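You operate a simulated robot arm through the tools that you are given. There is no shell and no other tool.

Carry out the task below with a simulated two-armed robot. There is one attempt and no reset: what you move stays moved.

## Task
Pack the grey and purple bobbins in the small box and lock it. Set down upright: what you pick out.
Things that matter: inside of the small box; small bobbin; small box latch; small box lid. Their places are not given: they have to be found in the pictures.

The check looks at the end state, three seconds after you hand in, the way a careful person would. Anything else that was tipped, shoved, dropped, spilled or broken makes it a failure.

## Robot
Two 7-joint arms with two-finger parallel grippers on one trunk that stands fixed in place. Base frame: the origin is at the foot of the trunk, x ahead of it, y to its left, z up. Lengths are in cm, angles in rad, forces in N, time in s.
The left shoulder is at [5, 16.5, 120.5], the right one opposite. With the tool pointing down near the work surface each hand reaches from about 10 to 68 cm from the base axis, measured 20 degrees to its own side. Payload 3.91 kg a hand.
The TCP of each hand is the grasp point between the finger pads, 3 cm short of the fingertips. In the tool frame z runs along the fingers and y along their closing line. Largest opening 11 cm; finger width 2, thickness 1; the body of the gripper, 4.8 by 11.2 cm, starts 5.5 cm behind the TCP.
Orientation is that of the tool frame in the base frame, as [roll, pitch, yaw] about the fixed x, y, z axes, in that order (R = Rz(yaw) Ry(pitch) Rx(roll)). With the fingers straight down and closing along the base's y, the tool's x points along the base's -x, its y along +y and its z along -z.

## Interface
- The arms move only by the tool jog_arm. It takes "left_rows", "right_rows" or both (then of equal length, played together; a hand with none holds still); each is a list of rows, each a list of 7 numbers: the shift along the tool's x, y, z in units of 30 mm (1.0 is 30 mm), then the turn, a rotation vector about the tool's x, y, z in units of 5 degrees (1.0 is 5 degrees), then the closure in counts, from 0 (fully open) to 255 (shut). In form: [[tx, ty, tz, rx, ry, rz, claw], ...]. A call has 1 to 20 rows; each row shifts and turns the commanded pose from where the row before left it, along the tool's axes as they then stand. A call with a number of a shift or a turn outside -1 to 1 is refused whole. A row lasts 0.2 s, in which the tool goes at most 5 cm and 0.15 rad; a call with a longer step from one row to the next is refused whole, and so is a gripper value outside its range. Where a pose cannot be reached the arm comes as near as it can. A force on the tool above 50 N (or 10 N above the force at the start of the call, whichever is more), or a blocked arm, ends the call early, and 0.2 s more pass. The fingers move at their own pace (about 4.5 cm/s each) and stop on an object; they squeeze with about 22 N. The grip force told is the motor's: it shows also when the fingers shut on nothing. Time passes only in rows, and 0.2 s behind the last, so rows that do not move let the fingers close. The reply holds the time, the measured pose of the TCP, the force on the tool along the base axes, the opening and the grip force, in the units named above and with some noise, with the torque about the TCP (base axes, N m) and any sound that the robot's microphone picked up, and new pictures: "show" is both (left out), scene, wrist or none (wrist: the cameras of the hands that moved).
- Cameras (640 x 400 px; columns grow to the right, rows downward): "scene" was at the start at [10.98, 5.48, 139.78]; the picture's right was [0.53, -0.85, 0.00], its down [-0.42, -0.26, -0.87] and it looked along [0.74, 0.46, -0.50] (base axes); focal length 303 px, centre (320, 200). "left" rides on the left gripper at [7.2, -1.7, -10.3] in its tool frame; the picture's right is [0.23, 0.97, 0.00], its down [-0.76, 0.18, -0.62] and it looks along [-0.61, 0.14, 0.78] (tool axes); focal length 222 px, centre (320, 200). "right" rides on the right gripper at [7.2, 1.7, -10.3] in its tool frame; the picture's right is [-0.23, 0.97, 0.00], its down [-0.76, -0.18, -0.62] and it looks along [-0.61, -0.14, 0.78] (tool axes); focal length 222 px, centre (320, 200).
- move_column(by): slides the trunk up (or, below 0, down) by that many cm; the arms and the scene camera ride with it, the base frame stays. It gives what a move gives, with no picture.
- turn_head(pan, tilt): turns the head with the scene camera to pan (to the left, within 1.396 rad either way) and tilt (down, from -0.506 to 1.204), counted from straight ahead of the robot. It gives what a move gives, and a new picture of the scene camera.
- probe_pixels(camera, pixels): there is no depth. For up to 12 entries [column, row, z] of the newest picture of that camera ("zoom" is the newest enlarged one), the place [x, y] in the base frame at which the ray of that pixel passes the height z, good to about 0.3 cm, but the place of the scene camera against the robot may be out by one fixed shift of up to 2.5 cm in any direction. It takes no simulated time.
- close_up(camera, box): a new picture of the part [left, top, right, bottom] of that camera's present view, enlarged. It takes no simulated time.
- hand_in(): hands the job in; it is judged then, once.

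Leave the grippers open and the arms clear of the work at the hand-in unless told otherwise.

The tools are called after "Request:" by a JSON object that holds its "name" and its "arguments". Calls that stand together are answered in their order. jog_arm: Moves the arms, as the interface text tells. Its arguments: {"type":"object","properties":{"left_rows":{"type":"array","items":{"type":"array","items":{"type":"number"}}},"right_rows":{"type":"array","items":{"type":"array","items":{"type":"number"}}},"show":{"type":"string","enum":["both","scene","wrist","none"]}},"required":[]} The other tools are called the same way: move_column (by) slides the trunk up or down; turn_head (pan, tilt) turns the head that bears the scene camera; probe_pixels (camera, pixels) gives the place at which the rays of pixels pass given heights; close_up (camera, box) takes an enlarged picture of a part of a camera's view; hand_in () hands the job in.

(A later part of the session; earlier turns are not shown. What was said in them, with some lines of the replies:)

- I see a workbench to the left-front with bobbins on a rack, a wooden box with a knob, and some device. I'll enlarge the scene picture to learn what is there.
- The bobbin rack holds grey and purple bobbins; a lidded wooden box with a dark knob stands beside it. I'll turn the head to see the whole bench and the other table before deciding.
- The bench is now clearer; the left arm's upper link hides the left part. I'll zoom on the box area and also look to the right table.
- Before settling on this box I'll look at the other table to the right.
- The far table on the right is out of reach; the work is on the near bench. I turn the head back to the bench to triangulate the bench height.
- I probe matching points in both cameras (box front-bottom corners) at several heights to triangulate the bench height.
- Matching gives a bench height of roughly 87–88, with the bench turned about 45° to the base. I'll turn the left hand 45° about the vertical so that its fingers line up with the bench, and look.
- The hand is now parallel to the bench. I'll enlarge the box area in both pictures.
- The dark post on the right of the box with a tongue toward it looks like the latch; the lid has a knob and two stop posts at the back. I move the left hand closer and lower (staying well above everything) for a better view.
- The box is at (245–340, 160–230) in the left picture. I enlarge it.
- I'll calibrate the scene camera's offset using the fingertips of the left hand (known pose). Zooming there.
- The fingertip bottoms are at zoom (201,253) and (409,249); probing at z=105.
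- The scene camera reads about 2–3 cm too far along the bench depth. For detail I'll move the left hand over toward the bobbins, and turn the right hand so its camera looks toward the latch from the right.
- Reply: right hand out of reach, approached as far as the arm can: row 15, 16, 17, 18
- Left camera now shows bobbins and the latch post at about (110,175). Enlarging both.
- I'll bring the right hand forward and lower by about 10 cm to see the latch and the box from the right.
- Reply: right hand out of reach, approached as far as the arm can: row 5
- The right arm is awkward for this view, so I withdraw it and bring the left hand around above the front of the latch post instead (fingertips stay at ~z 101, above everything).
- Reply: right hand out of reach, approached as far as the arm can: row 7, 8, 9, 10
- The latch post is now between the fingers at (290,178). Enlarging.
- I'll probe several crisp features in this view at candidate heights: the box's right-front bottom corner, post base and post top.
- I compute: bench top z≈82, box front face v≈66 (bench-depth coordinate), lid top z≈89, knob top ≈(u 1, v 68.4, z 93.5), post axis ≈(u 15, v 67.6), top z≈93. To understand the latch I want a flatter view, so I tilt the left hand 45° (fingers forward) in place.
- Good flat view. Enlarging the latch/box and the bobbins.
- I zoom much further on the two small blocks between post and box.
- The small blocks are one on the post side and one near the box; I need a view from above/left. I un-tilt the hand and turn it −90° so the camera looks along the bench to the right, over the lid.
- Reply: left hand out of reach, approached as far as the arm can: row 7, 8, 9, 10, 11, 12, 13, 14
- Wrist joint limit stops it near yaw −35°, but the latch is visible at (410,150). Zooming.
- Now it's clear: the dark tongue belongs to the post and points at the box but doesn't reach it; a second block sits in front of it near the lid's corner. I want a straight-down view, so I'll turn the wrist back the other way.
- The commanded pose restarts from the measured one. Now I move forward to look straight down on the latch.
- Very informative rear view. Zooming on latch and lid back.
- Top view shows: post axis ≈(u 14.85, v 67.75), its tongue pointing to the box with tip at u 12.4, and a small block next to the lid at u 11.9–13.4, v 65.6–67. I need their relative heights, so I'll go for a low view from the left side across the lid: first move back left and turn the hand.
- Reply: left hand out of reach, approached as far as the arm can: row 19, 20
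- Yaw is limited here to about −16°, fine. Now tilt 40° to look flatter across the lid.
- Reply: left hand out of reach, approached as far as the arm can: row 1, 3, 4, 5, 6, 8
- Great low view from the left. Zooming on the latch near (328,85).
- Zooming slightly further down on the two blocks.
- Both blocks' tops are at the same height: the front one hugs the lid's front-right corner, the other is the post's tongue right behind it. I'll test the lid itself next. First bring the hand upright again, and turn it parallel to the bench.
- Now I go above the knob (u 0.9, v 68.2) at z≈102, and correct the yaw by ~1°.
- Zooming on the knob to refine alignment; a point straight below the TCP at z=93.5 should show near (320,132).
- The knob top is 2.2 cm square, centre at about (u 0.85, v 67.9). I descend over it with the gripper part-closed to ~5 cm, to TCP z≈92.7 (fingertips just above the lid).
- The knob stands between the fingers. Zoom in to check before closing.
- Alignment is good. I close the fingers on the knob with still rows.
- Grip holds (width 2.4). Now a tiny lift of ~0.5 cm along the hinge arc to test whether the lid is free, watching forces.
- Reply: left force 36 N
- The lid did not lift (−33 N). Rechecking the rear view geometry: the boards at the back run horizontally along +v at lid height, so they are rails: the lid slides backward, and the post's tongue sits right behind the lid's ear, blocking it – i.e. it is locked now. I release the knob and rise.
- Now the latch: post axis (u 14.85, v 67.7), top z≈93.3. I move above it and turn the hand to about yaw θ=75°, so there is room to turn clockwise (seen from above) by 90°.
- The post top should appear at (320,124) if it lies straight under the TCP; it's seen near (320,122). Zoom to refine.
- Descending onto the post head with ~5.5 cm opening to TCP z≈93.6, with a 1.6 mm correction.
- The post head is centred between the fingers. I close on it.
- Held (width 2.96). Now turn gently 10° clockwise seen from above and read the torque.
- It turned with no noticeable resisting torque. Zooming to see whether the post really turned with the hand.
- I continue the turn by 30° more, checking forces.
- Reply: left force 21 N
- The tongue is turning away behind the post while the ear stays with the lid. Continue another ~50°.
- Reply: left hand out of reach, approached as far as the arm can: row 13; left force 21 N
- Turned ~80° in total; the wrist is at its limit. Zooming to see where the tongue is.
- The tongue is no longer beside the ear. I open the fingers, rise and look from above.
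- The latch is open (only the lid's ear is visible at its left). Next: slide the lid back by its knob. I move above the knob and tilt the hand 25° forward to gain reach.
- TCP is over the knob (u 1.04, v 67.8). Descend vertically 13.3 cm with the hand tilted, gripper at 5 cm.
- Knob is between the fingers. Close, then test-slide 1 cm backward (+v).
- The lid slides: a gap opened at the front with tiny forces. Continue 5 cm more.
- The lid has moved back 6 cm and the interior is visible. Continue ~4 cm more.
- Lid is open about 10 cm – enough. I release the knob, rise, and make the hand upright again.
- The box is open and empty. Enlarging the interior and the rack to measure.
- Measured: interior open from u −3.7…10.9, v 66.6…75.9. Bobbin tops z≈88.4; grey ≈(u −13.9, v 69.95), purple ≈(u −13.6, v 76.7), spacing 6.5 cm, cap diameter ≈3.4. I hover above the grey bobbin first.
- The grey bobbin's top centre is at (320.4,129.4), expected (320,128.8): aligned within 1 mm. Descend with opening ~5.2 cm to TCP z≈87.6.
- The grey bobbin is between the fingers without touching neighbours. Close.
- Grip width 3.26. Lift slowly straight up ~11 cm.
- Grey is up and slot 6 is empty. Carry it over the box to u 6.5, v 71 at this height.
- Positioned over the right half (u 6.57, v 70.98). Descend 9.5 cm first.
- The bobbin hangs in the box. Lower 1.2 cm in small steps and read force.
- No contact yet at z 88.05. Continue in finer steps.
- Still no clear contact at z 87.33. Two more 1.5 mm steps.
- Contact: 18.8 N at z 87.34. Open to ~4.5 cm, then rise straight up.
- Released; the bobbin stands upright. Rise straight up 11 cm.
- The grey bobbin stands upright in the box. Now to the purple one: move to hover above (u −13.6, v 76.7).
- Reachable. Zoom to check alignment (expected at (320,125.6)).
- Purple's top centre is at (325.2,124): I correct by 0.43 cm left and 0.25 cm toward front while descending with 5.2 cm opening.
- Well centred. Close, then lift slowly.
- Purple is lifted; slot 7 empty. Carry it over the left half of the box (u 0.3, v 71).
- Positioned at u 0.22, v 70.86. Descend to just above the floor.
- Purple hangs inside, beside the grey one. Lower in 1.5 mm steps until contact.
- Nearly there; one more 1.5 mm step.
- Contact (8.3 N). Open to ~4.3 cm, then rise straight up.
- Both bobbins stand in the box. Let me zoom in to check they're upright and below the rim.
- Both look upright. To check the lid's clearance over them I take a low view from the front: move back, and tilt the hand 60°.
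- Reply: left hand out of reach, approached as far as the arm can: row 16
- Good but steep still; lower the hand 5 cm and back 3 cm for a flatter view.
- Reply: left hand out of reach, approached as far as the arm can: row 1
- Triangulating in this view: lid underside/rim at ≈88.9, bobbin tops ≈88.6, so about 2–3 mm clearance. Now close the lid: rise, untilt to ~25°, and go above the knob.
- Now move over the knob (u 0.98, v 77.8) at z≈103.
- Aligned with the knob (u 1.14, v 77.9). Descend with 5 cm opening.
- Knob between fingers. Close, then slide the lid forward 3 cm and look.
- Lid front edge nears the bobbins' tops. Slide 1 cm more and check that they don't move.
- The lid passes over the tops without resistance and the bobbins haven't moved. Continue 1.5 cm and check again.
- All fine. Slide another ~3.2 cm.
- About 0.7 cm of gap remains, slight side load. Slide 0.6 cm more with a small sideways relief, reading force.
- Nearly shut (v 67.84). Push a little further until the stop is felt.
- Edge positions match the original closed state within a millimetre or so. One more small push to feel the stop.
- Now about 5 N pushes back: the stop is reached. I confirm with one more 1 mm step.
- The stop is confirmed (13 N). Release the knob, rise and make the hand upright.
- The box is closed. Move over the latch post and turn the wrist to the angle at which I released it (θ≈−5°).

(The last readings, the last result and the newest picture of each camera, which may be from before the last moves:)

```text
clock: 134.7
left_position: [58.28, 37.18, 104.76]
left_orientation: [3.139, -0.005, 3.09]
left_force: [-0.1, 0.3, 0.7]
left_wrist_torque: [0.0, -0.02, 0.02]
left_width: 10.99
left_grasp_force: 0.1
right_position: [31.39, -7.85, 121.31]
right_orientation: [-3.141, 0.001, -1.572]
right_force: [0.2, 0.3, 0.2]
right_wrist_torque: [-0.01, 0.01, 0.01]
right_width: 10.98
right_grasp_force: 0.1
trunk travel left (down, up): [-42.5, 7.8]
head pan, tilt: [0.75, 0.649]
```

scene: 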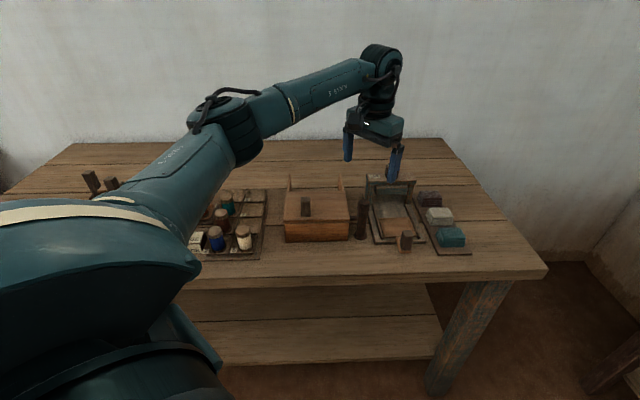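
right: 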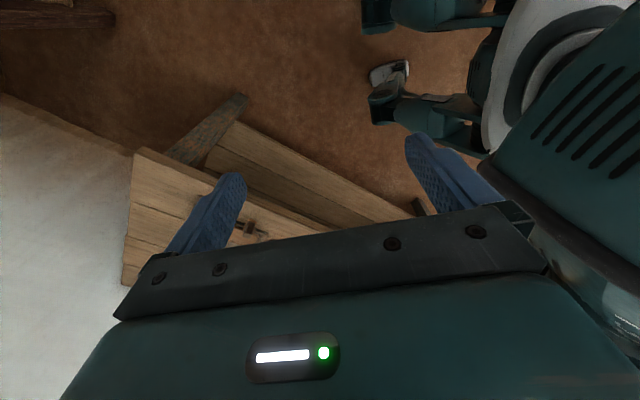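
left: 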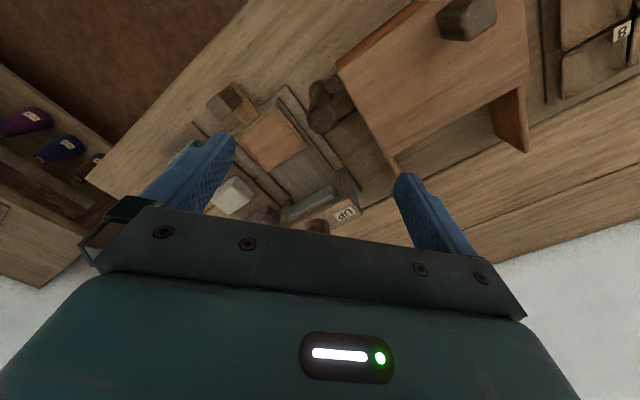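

Request:
{"name": "close_up", "arguments": {"camera": "left", "box": [280, 60, 380, 150]}}

```text
4.44 times, centred on (330, 105) of left
```

zoom: 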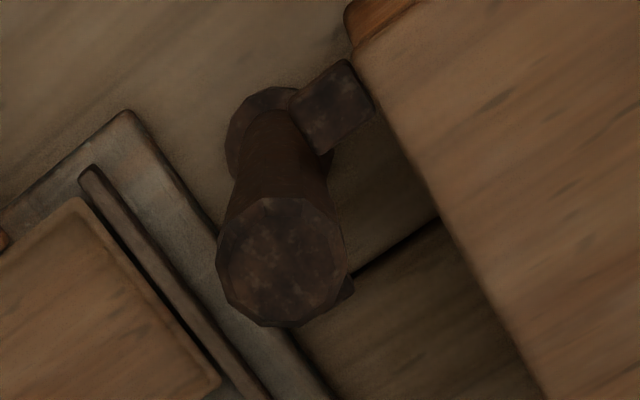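

The tongue's tip peeks out at the back of the post (345,290 in the zoom) – pointing away from the ear. Descend on the post head with a 2 mm correction.

Request:
{"name": "jog_arm", "arguments": {"left_rows": [[0.034, 0.02, 0.45, 0, 0, 0, 128], [0.033, 0.021, 0.6, 0, 0, 0, 128], [0, 0, 0.7, 0, 0, 0, 128], [0, 0, 0.7, 0, 0, 0, 128], [0, 0, 0.7, 0, 0, 0, 128], [0, 0, 0.58, 0, 0, 0, 128], [0, 0, 0, 0, 0, 0, 128]]}}

```text
clock: 136.3
left_position: [58.16, 37.24, 93.48]
left_orientation: [3.139, -0.003, 3.091]
left_force: [0.5, -0.7, -0.3]
left_wrist_torque: [-0.02, 0.03, 0.03]
left_width: 5.47
left_grasp_force: 0.0
right_position: [31.35, -7.94, 121.13]
right_orientation: [-3.141, 0.002, -1.572]
right_force: [0.3, -0.2, 0.2]
right_wrist_torque: [0.03, 0.01, -0.05]
right_width: 11.01
right_grasp_force: 0.1
trunk travel left (down, up): [-42.5, 7.8]
head pan, tilt: [0.75, 0.649]
```

scene: 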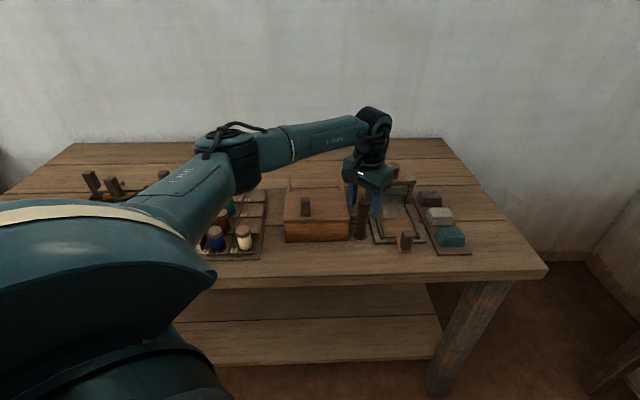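
left: 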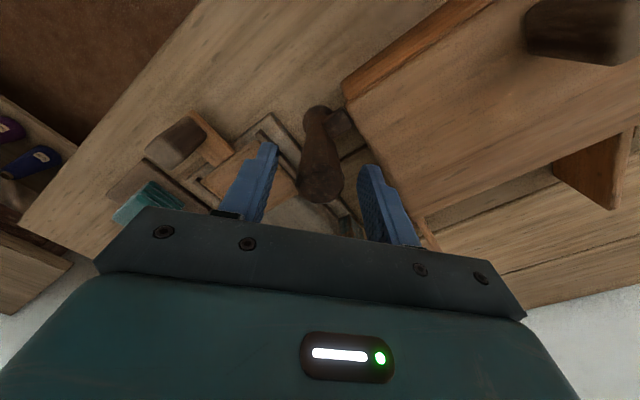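

Close on the head, then turn back counter-clockwise, first ~40°.

Request:
{"name": "jog_arm", "arguments": {"left_rows": [[0, 0, 0, 0, 0, 0, 255], [0, 0, 0, 0, 0, 0, 255], [0, 0, 0, 0, 0, 0, 255], [0, 0, 0, 0, 0, 0, 255], [0, 0, 0, 0, 0, 0, 255], [0, 0, 0, 0, 0, -0.7, 255], [0, 0, 0, 0, 0, -0.7, 255], [0, 0, 0, 0, 0, -0.7, 255], [0, 0, 0, 0, 0, -0.7, 255], [0, 0, 0, 0, 0, -0.7, 255], [0, 0, 0, 0, 0, -0.7, 255], [0, 0, 0, 0, 0, -0.7, 255], [0, 0, 0, 0, 0, -0.7, 255], [0, 0, 0, 0, 0, -0.7, 255], [0, 0, 0, 0, 0, -0.7, 255], [0, 0, 0, 0, 0, -0.7, 255], [0, 0, 0, 0, 0, 0, 255]]}}

```text
clock: 139.9
left_position: [58.28, 37.18, 93.57]
left_orientation: [3.14, -0.001, -2.521]
left_force: [5.9, -3.8, -0.3]
left_wrist_torque: [-1.22, 0.28, -0.02]
left_width: 2.98
left_grasp_force: 45.3
right_position: [31.43, -8.0, 121.04]
right_orientation: [3.141, 0.002, -1.571]
right_force: [0.5, -0.2, 0.1]
right_wrist_torque: [0.0, -0.02, -0.01]
right_width: 10.99
right_grasp_force: 0.1
trunk travel left (down, up): [-42.5, 7.8]
head pan, tilt: [0.75, 0.649]
```

scene: 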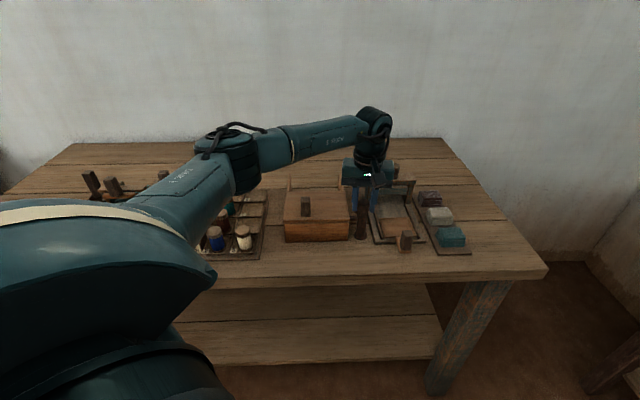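
left: 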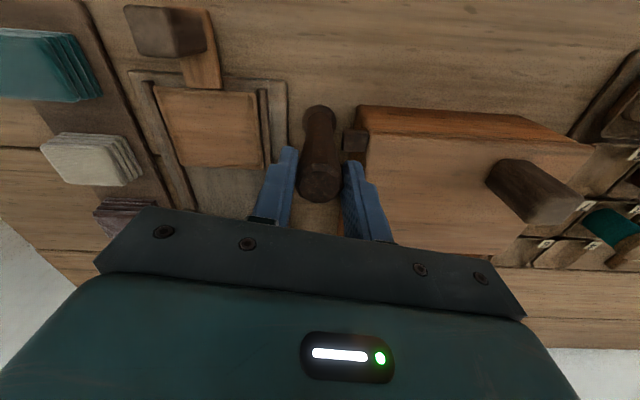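

Turned 38° with no resisting torque. Continue 32° more.

Request:
{"name": "jog_arm", "arguments": {"left_rows": [[0, 0, 0, 0, 0, -0.7, 255], [0, 0, 0, 0, 0, -0.7, 255], [0, 0, 0, 0, 0, -0.7, 255], [0, 0, 0, 0, 0, -0.7, 255], [0, 0, 0, 0, 0, -0.7, 255], [0, 0, 0, 0, 0, -0.7, 255], [0, 0, 0, 0, 0, -0.7, 255], [0, 0, 0, 0, 0, -0.7, 255], [0, 0, 0, 0, 0, -0.7, 255], [0, 0, 0, 0, 0, 0, 255]]}}

Request:
{"name": "close_up", "arguments": {"camera": "scene", "box": [330, 165, 400, 250]}}

Request:
{"name": "close_up", "arguments": {"camera": "left", "box": [270, 90, 400, 220]}}

```text
clock: 142.1
left_position: [58.24, 37.02, 93.55]
left_orientation: [3.139, -0.002, -1.972]
left_force: [14.8, -12.5, 1.2]
left_wrist_torque: [-1.3, 0.12, 0.0]
left_width: 2.97
left_grasp_force: 44.7
right_position: [31.5, -7.99, 121.21]
right_orientation: [3.139, 0.001, -1.574]
right_force: [-1.2, -0.1, 0.0]
right_wrist_torque: [-0.02, 0.0, 0.0]
right_width: 11.0
right_grasp_force: 0.0
trunk travel left (down, up): [-42.5, 7.8]
head pan, tilt: [0.75, 0.649]
```

scene: 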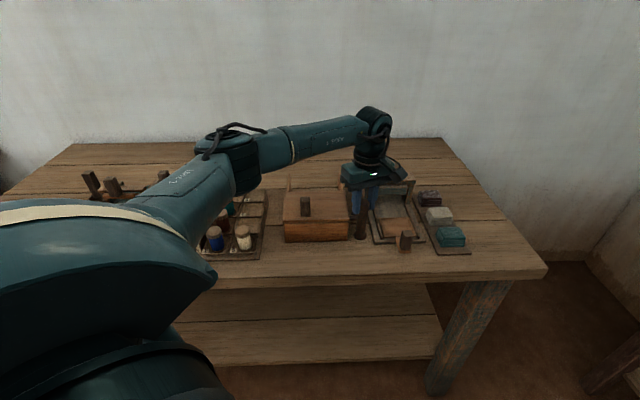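
left: 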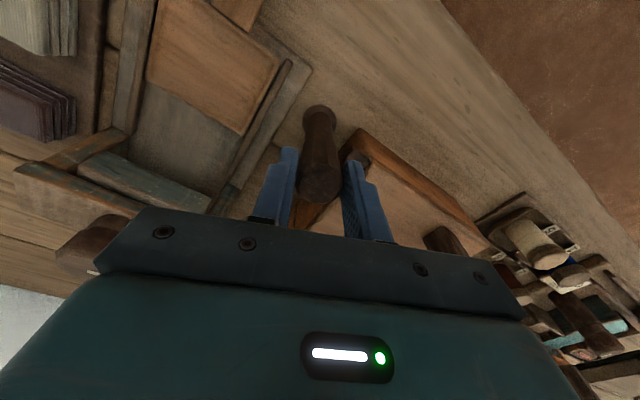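

```text
4.71 times, centred on (365, 208) of scene
```

zoom: 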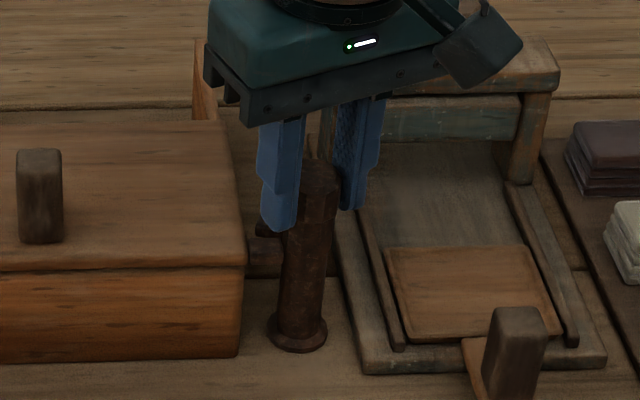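

```text
3.08 times, centred on (335, 155) of left
```

zoom: 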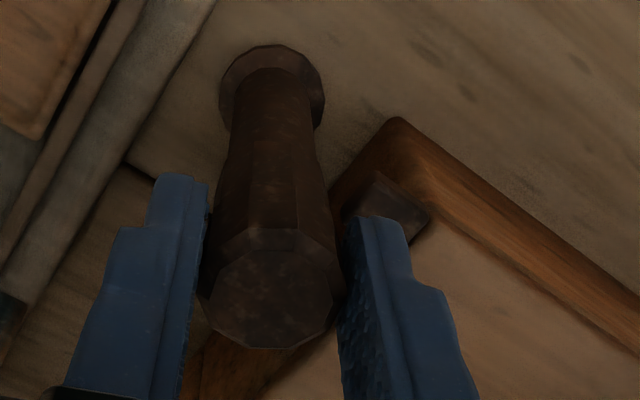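

Tongue is coming round next to the ear. About 10° more to the original angle; rotate with slight relief of the side load.

Request:
{"name": "jog_arm", "arguments": {"left_rows": [[0.006, -0.015, 0, 0, 0, -0.5, 255], [0.006, -0.015, 0, 0, 0, -0.5, 255], [0.006, -0.015, 0, 0, 0, -0.5, 255], [0, 0, 0, 0, 0, -0.3, 255], [0, 0, 0, 0, 0, 0, 255]]}}

Request:
{"name": "close_up", "arguments": {"camera": "scene", "box": [330, 165, 400, 250]}}

```text
clock: 143.3
left_position: [58.19, 37.02, 93.53]
left_orientation: [3.138, 0.002, -1.814]
left_force: [12.2, -9.7, 2.1]
left_wrist_torque: [-1.53, -0.34, 0.01]
left_width: 2.95
left_grasp_force: 44.9
right_position: [31.37, -8.02, 121.05]
right_orientation: [3.141, 0.002, -1.573]
right_force: [0.0, 0.3, -0.4]
right_wrist_torque: [-0.03, -0.01, 0.0]
right_width: 10.99
right_grasp_force: 0.1
trunk travel left (down, up): [-42.5, 7.8]
head pan, tilt: [0.75, 0.649]
```

scene: 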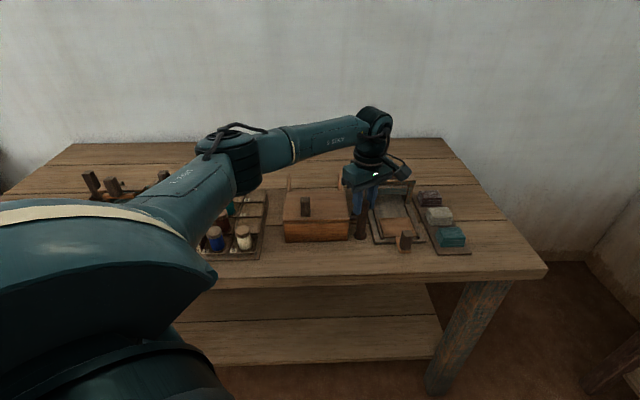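
left: 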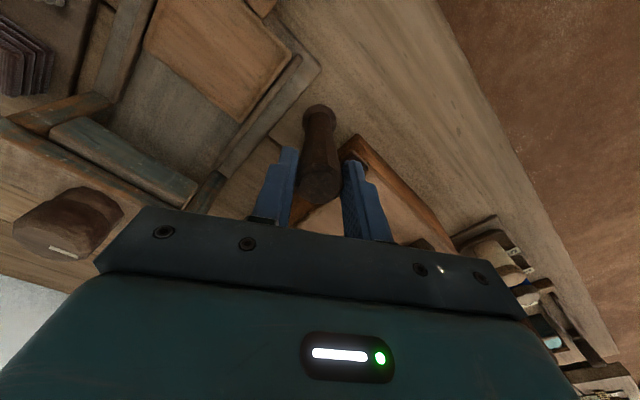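

```text
4.71 times, centred on (365, 208) of scene
```

zoom: 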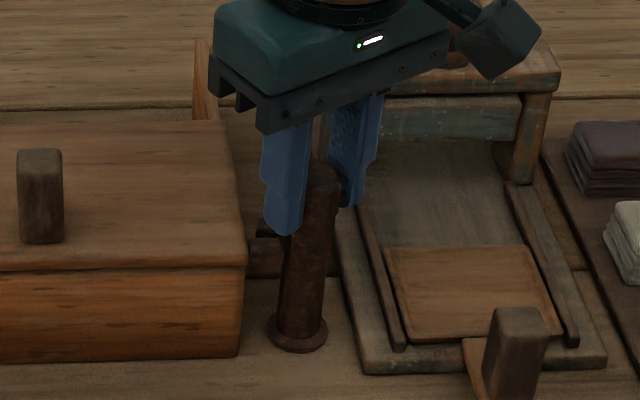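

Still no end-stop torque. I turn a few degrees more to seat it against its stop, watching torque.

Request:
{"name": "jog_arm", "arguments": {"left_rows": [[0, 0, 0, 0, 0, -0.4, 255], [0, 0, 0, 0, 0, -0.4, 255], [0, 0, 0, 0, 0, 0, 255]], "show": "none"}}

```text
clock: 144.1
left_position: [58.37, 37.03, 93.64]
left_orientation: [3.141, 0.0, -1.745]
left_force: [13.5, -9.9, 2.7]
left_wrist_torque: [-1.03, -0.37, -0.03]
left_width: 2.97
left_grasp_force: 44.8
right_position: [31.45, -8.06, 121.03]
right_orientation: [-3.141, 0.002, -1.572]
right_force: [-0.5, 0.4, 0.5]
right_wrist_torque: [-0.02, 0.02, -0.03]
right_width: 10.97
right_grasp_force: 0.1
trunk travel left (down, up): [-42.5, 7.8]
head pan, tilt: [0.75, 0.649]
```

No torque yet. I'll release, rise and look at the tongue's angle from above before any more turning.

Request:
{"name": "jog_arm", "arguments": {"left_rows": [[0, 0, 0, 0, 0, 0, 130], [0, 0, 0, 0, 0, 0, 128], [0, 0, 0, 0, 0, 0, 128], [0, 0, -0.6, 0, 0, 0, 128], [0, 0, -0.9, 0, 0, 0, 128], [0, 0, -0.9, 0, 0, 0, 0], [0, 0, -0.9, 0, 0, 0, 0], [0, 0, -0.9, 0, 0, 0.9, 0], [0, 0, 0, 0, 0, 1, 0], [0, 0, 0, 0, 0, 1, 0], [0, 0, 0, 0, 0, 1, 0], [0, 0, 0, 0, 0, 1, 0], [0, 0, 0, 0, 0, 1, 0], [0, 0, 0, 0, 0, 1, 0], [0, 0, 0, 0, 0, 0, 0]]}}

Request:
{"name": "close_up", "arguments": {"camera": "scene", "box": [330, 175, 400, 250]}}

Request:
{"name": "close_up", "arguments": {"camera": "left", "box": [280, 50, 380, 140]}}

```text
clock: 147.3
left_position: [58.16, 37.21, 106.24]
left_orientation: [3.137, -0.001, -2.347]
left_force: [1.1, 0.0, 0.1]
left_wrist_torque: [0.0, 0.02, -0.04]
left_width: 11.01
left_grasp_force: 0.0
right_position: [31.38, -8.01, 121.11]
right_orientation: [3.14, 0.002, -1.572]
right_force: [0.8, 0.8, 0.7]
right_wrist_torque: [0.02, -0.05, 0.0]
right_width: 11.0
right_grasp_force: 0.0
trunk travel left (down, up): [-42.5, 7.8]
head pan, tilt: [0.75, 0.649]
```

scene: 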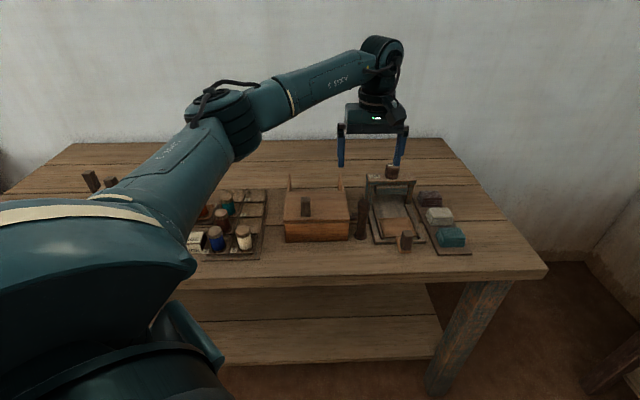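
left: 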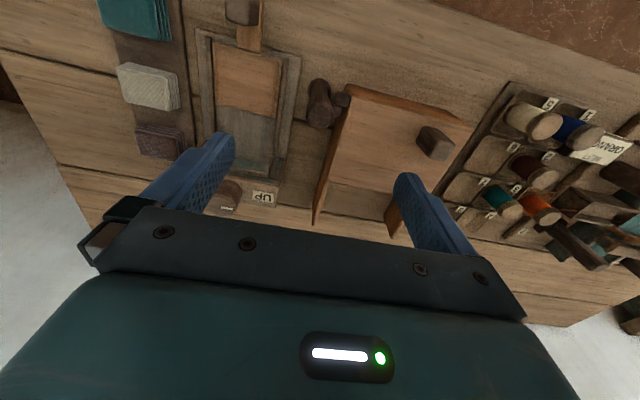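

```text
5.33 times, centred on (365, 212) of scene
```

zoom: 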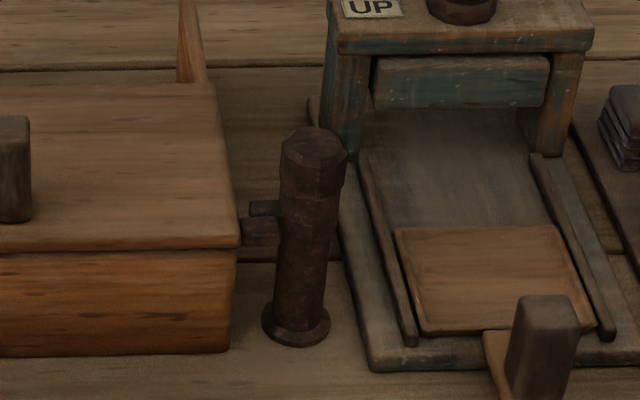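

```text
4.44 times, centred on (330, 95) of left
```

zoom: 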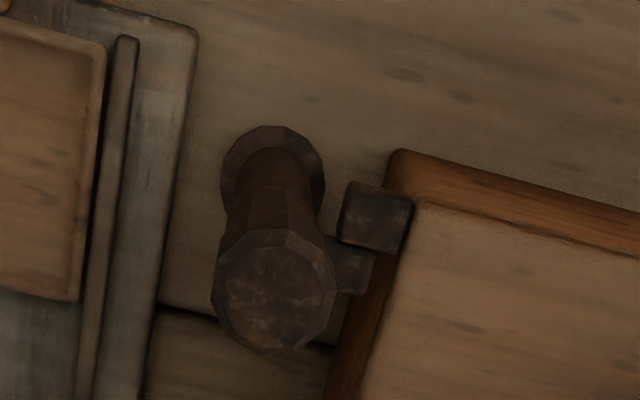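

The tongue again sits right behind the lid's ear, as at the start. I'll go to the same rear viewpoint as before to compare precisely with the original locked picture.

Request:
{"name": "jog_arm", "arguments": {"left_rows": [[0, 0, 0, 0, 0, -1, 0], [0, 0, 0, 0, 0, -0.9, 0], [-0.63, 0.305, -0.155, 0, 0, 0, 0], [-0.63, 0.305, -0.155, 0, 0, 0, 0], [-0.63, 0.305, -0.155, 0, 0, 0, 0], [-0.63, 0.305, -0.155, 0, 0, 0, 0], [0, 0, 0, 0, 0, 0, 0]]}}

Request:
{"name": "close_up", "arguments": {"camera": "left", "box": [255, 0, 375, 75]}}

Request:
{"name": "close_up", "arguments": {"camera": "left", "box": [260, 0, 480, 210]}}

```text
clock: 148.9
left_position: [59.52, 45.39, 108.07]
left_orientation: [3.139, -0.002, -2.183]
left_force: [-0.9, 0.5, 0.4]
left_wrist_torque: [-0.04, -0.01, 0.01]
left_width: 11.0
left_grasp_force: 0.0
right_position: [31.43, -8.01, 121.14]
right_orientation: [3.141, 0.002, -1.574]
right_force: [0.0, 0.6, -1.0]
right_wrist_torque: [-0.03, -0.01, 0.01]
right_width: 11.01
right_grasp_force: 0.0
trunk travel left (down, up): [-42.5, 7.8]
head pan, tilt: [0.75, 0.649]
```

scene: 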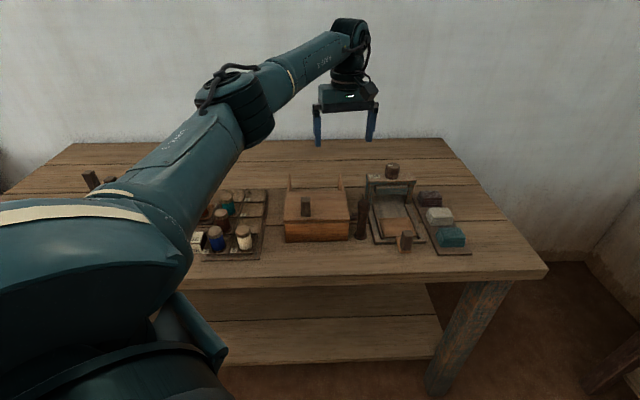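
left: 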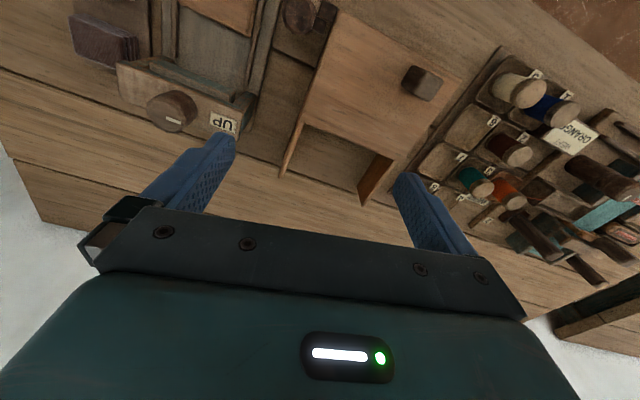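

```text
5.33 times, centred on (315, 38) of left
```

zoom: 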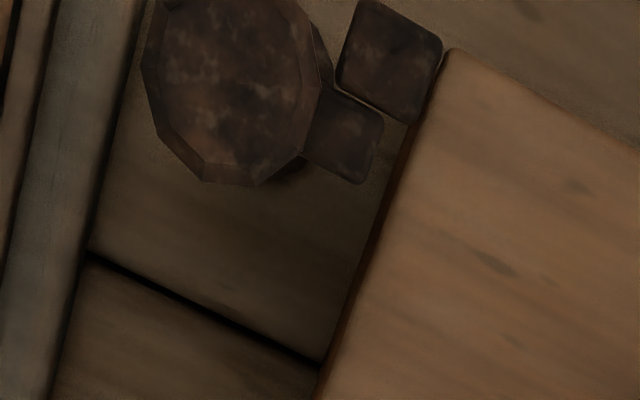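

```text
1.90 times, centred on (370, 105) of left
```

zoom: 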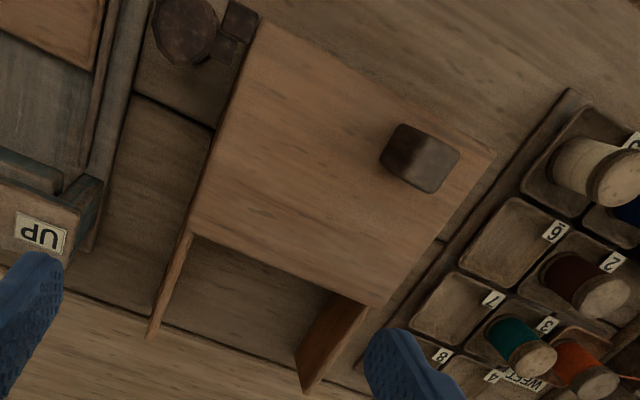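

The tongue and ear match the original locked picture (same angle within ~1–2°), and the lid is fully forward. Now I withdraw the left arm up and back, clear of the bench.

Request:
{"name": "jog_arm", "arguments": {"left_rows": [[0.6, 0, -0.6, 0, 0, 0, 0], [0.84, 0, -0.5, 0, 0, 0, 0], [0.84, 0, -0.5, 0, 0, 0, 0], [0.84, 0, -0.5, 0, 0, 0, 0], [0.84, 0, -0.5, 0, 0, 0, 0], [0.84, 0, -0.5, 0, 0, 0, 0], [0.84, 0, -0.5, 0, 0, 0, 0], [0.84, 0, -0.5, 0, 0, 0, 0], [0.61, 0.7, -0.2, 0, 0, 0, 0], [0.61, 0.7, -0.2, 0, 0, 0, 0], [0.61, 0.7, -0.2, 0, 0, 0, 0], [0.61, 0.7, -0.1, 0, 0, 0, 0], [0.61, 0.7, 0, 0, 0, 0, 0], [0.61, 0.7, 0, 0, 0, 0, 0], [0.61, 0.7, 0, 0, 0, 0, 0], [0, 0, 0, 0, 0, 0, 0]]}}

```text
clock: 152.3
left_position: [29.04, 27.41, 122.61]
left_orientation: [3.138, -0.001, -2.18]
left_force: [0.9, 0.5, -0.6]
left_wrist_torque: [-0.01, 0.02, -0.01]
left_width: 10.98
left_grasp_force: 0.0
right_position: [31.4, -7.98, 121.13]
right_orientation: [3.14, 0.0, -1.574]
right_force: [-0.5, 0.4, -0.6]
right_wrist_torque: [-0.01, 0.03, -0.01]
right_width: 10.99
right_grasp_force: 0.0
trunk travel left (down, up): [-42.5, 7.8]
head pan, tilt: [0.75, 0.649]
```

scene: 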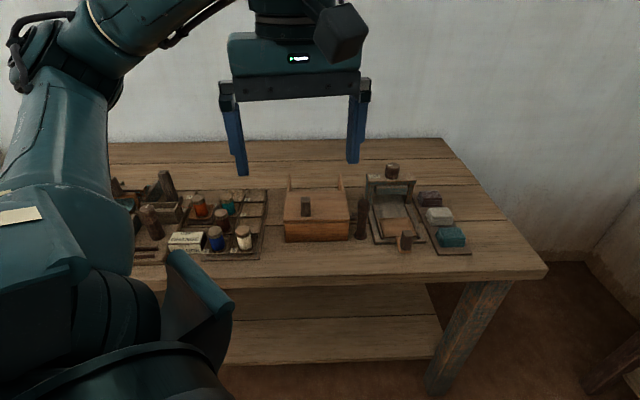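
left: 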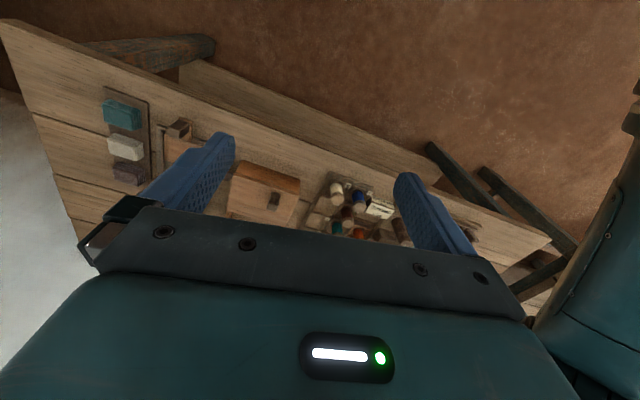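

Final check of the whole bench in enlarged views before handing in.

Request:
{"name": "close_up", "arguments": {"camera": "scene", "box": [270, 165, 390, 255]}}

Request:
{"name": "close_up", "arguments": {"camera": "scene", "box": [100, 160, 300, 270]}}

Request:
{"name": "close_up", "arguments": {"camera": "scene", "box": [335, 190, 385, 250]}}

```text
4.44 times, centred on (330, 210) of scene
```

zoom: 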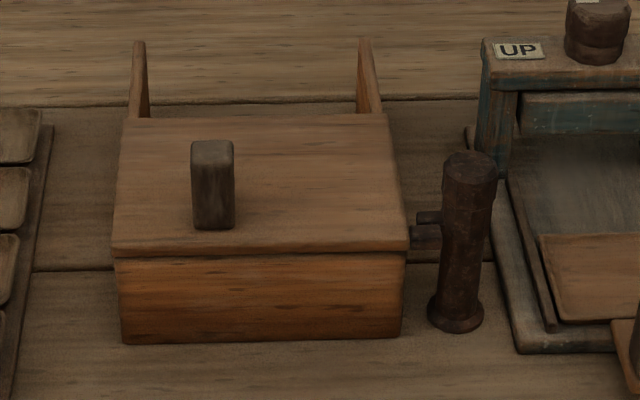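

```text
3.20 times, centred on (200, 215) of scene
```

zoom: 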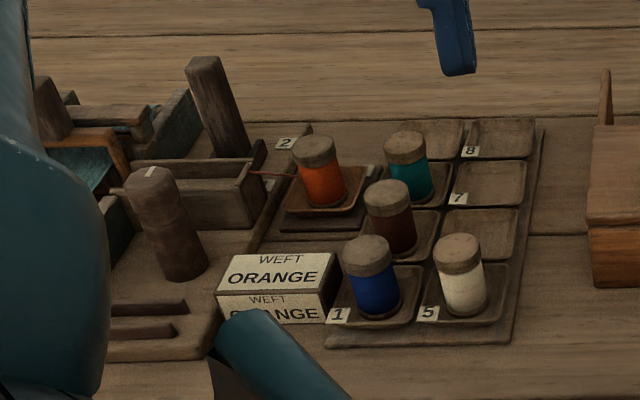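

```text
6.67 times, centred on (360, 220) of scene
```

zoom: 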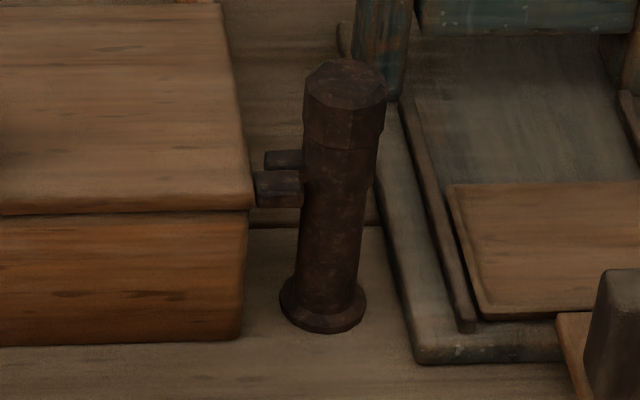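

The box looks exactly as it did at the start: lid shut, tongue behind the ear. The grey and purple slots are empty, nothing else has moved, and both arms are clear with grippers open. Handing in.

Request:
{"name": "hand_in", "arguments": {}}

```text
The job is handed in.
```

The grey and purple bobbins are packed in the small box, which is closed and locked. I handed the job in; no verdict came back.

- **Bobbins:** both were standing upright on the box floor, in the same places, the last time I could see them. The final stretch of closing the lid hid them.
- **Lid:** it slides rather than lifts. I slid it forward over the bobbin tops (about 2–3 mm clearance) until it hit its stop.
- **Latch:** I turned the post back so its tongue sits right behind the lid's ear. The position matches the opening pictures to within a couple of degrees. I did not test the lock by pushing on the lid, because that might have turned the latch.
- **Everything else:** in the last pictures the other bobbins, the rack and the rest of the bench look undisturbed. One early mistake: I tried to lift the lid by its knob (about 33 N). It held and the box stayed in place.
- **Arms:** both are clear of the bench with the grippers open.
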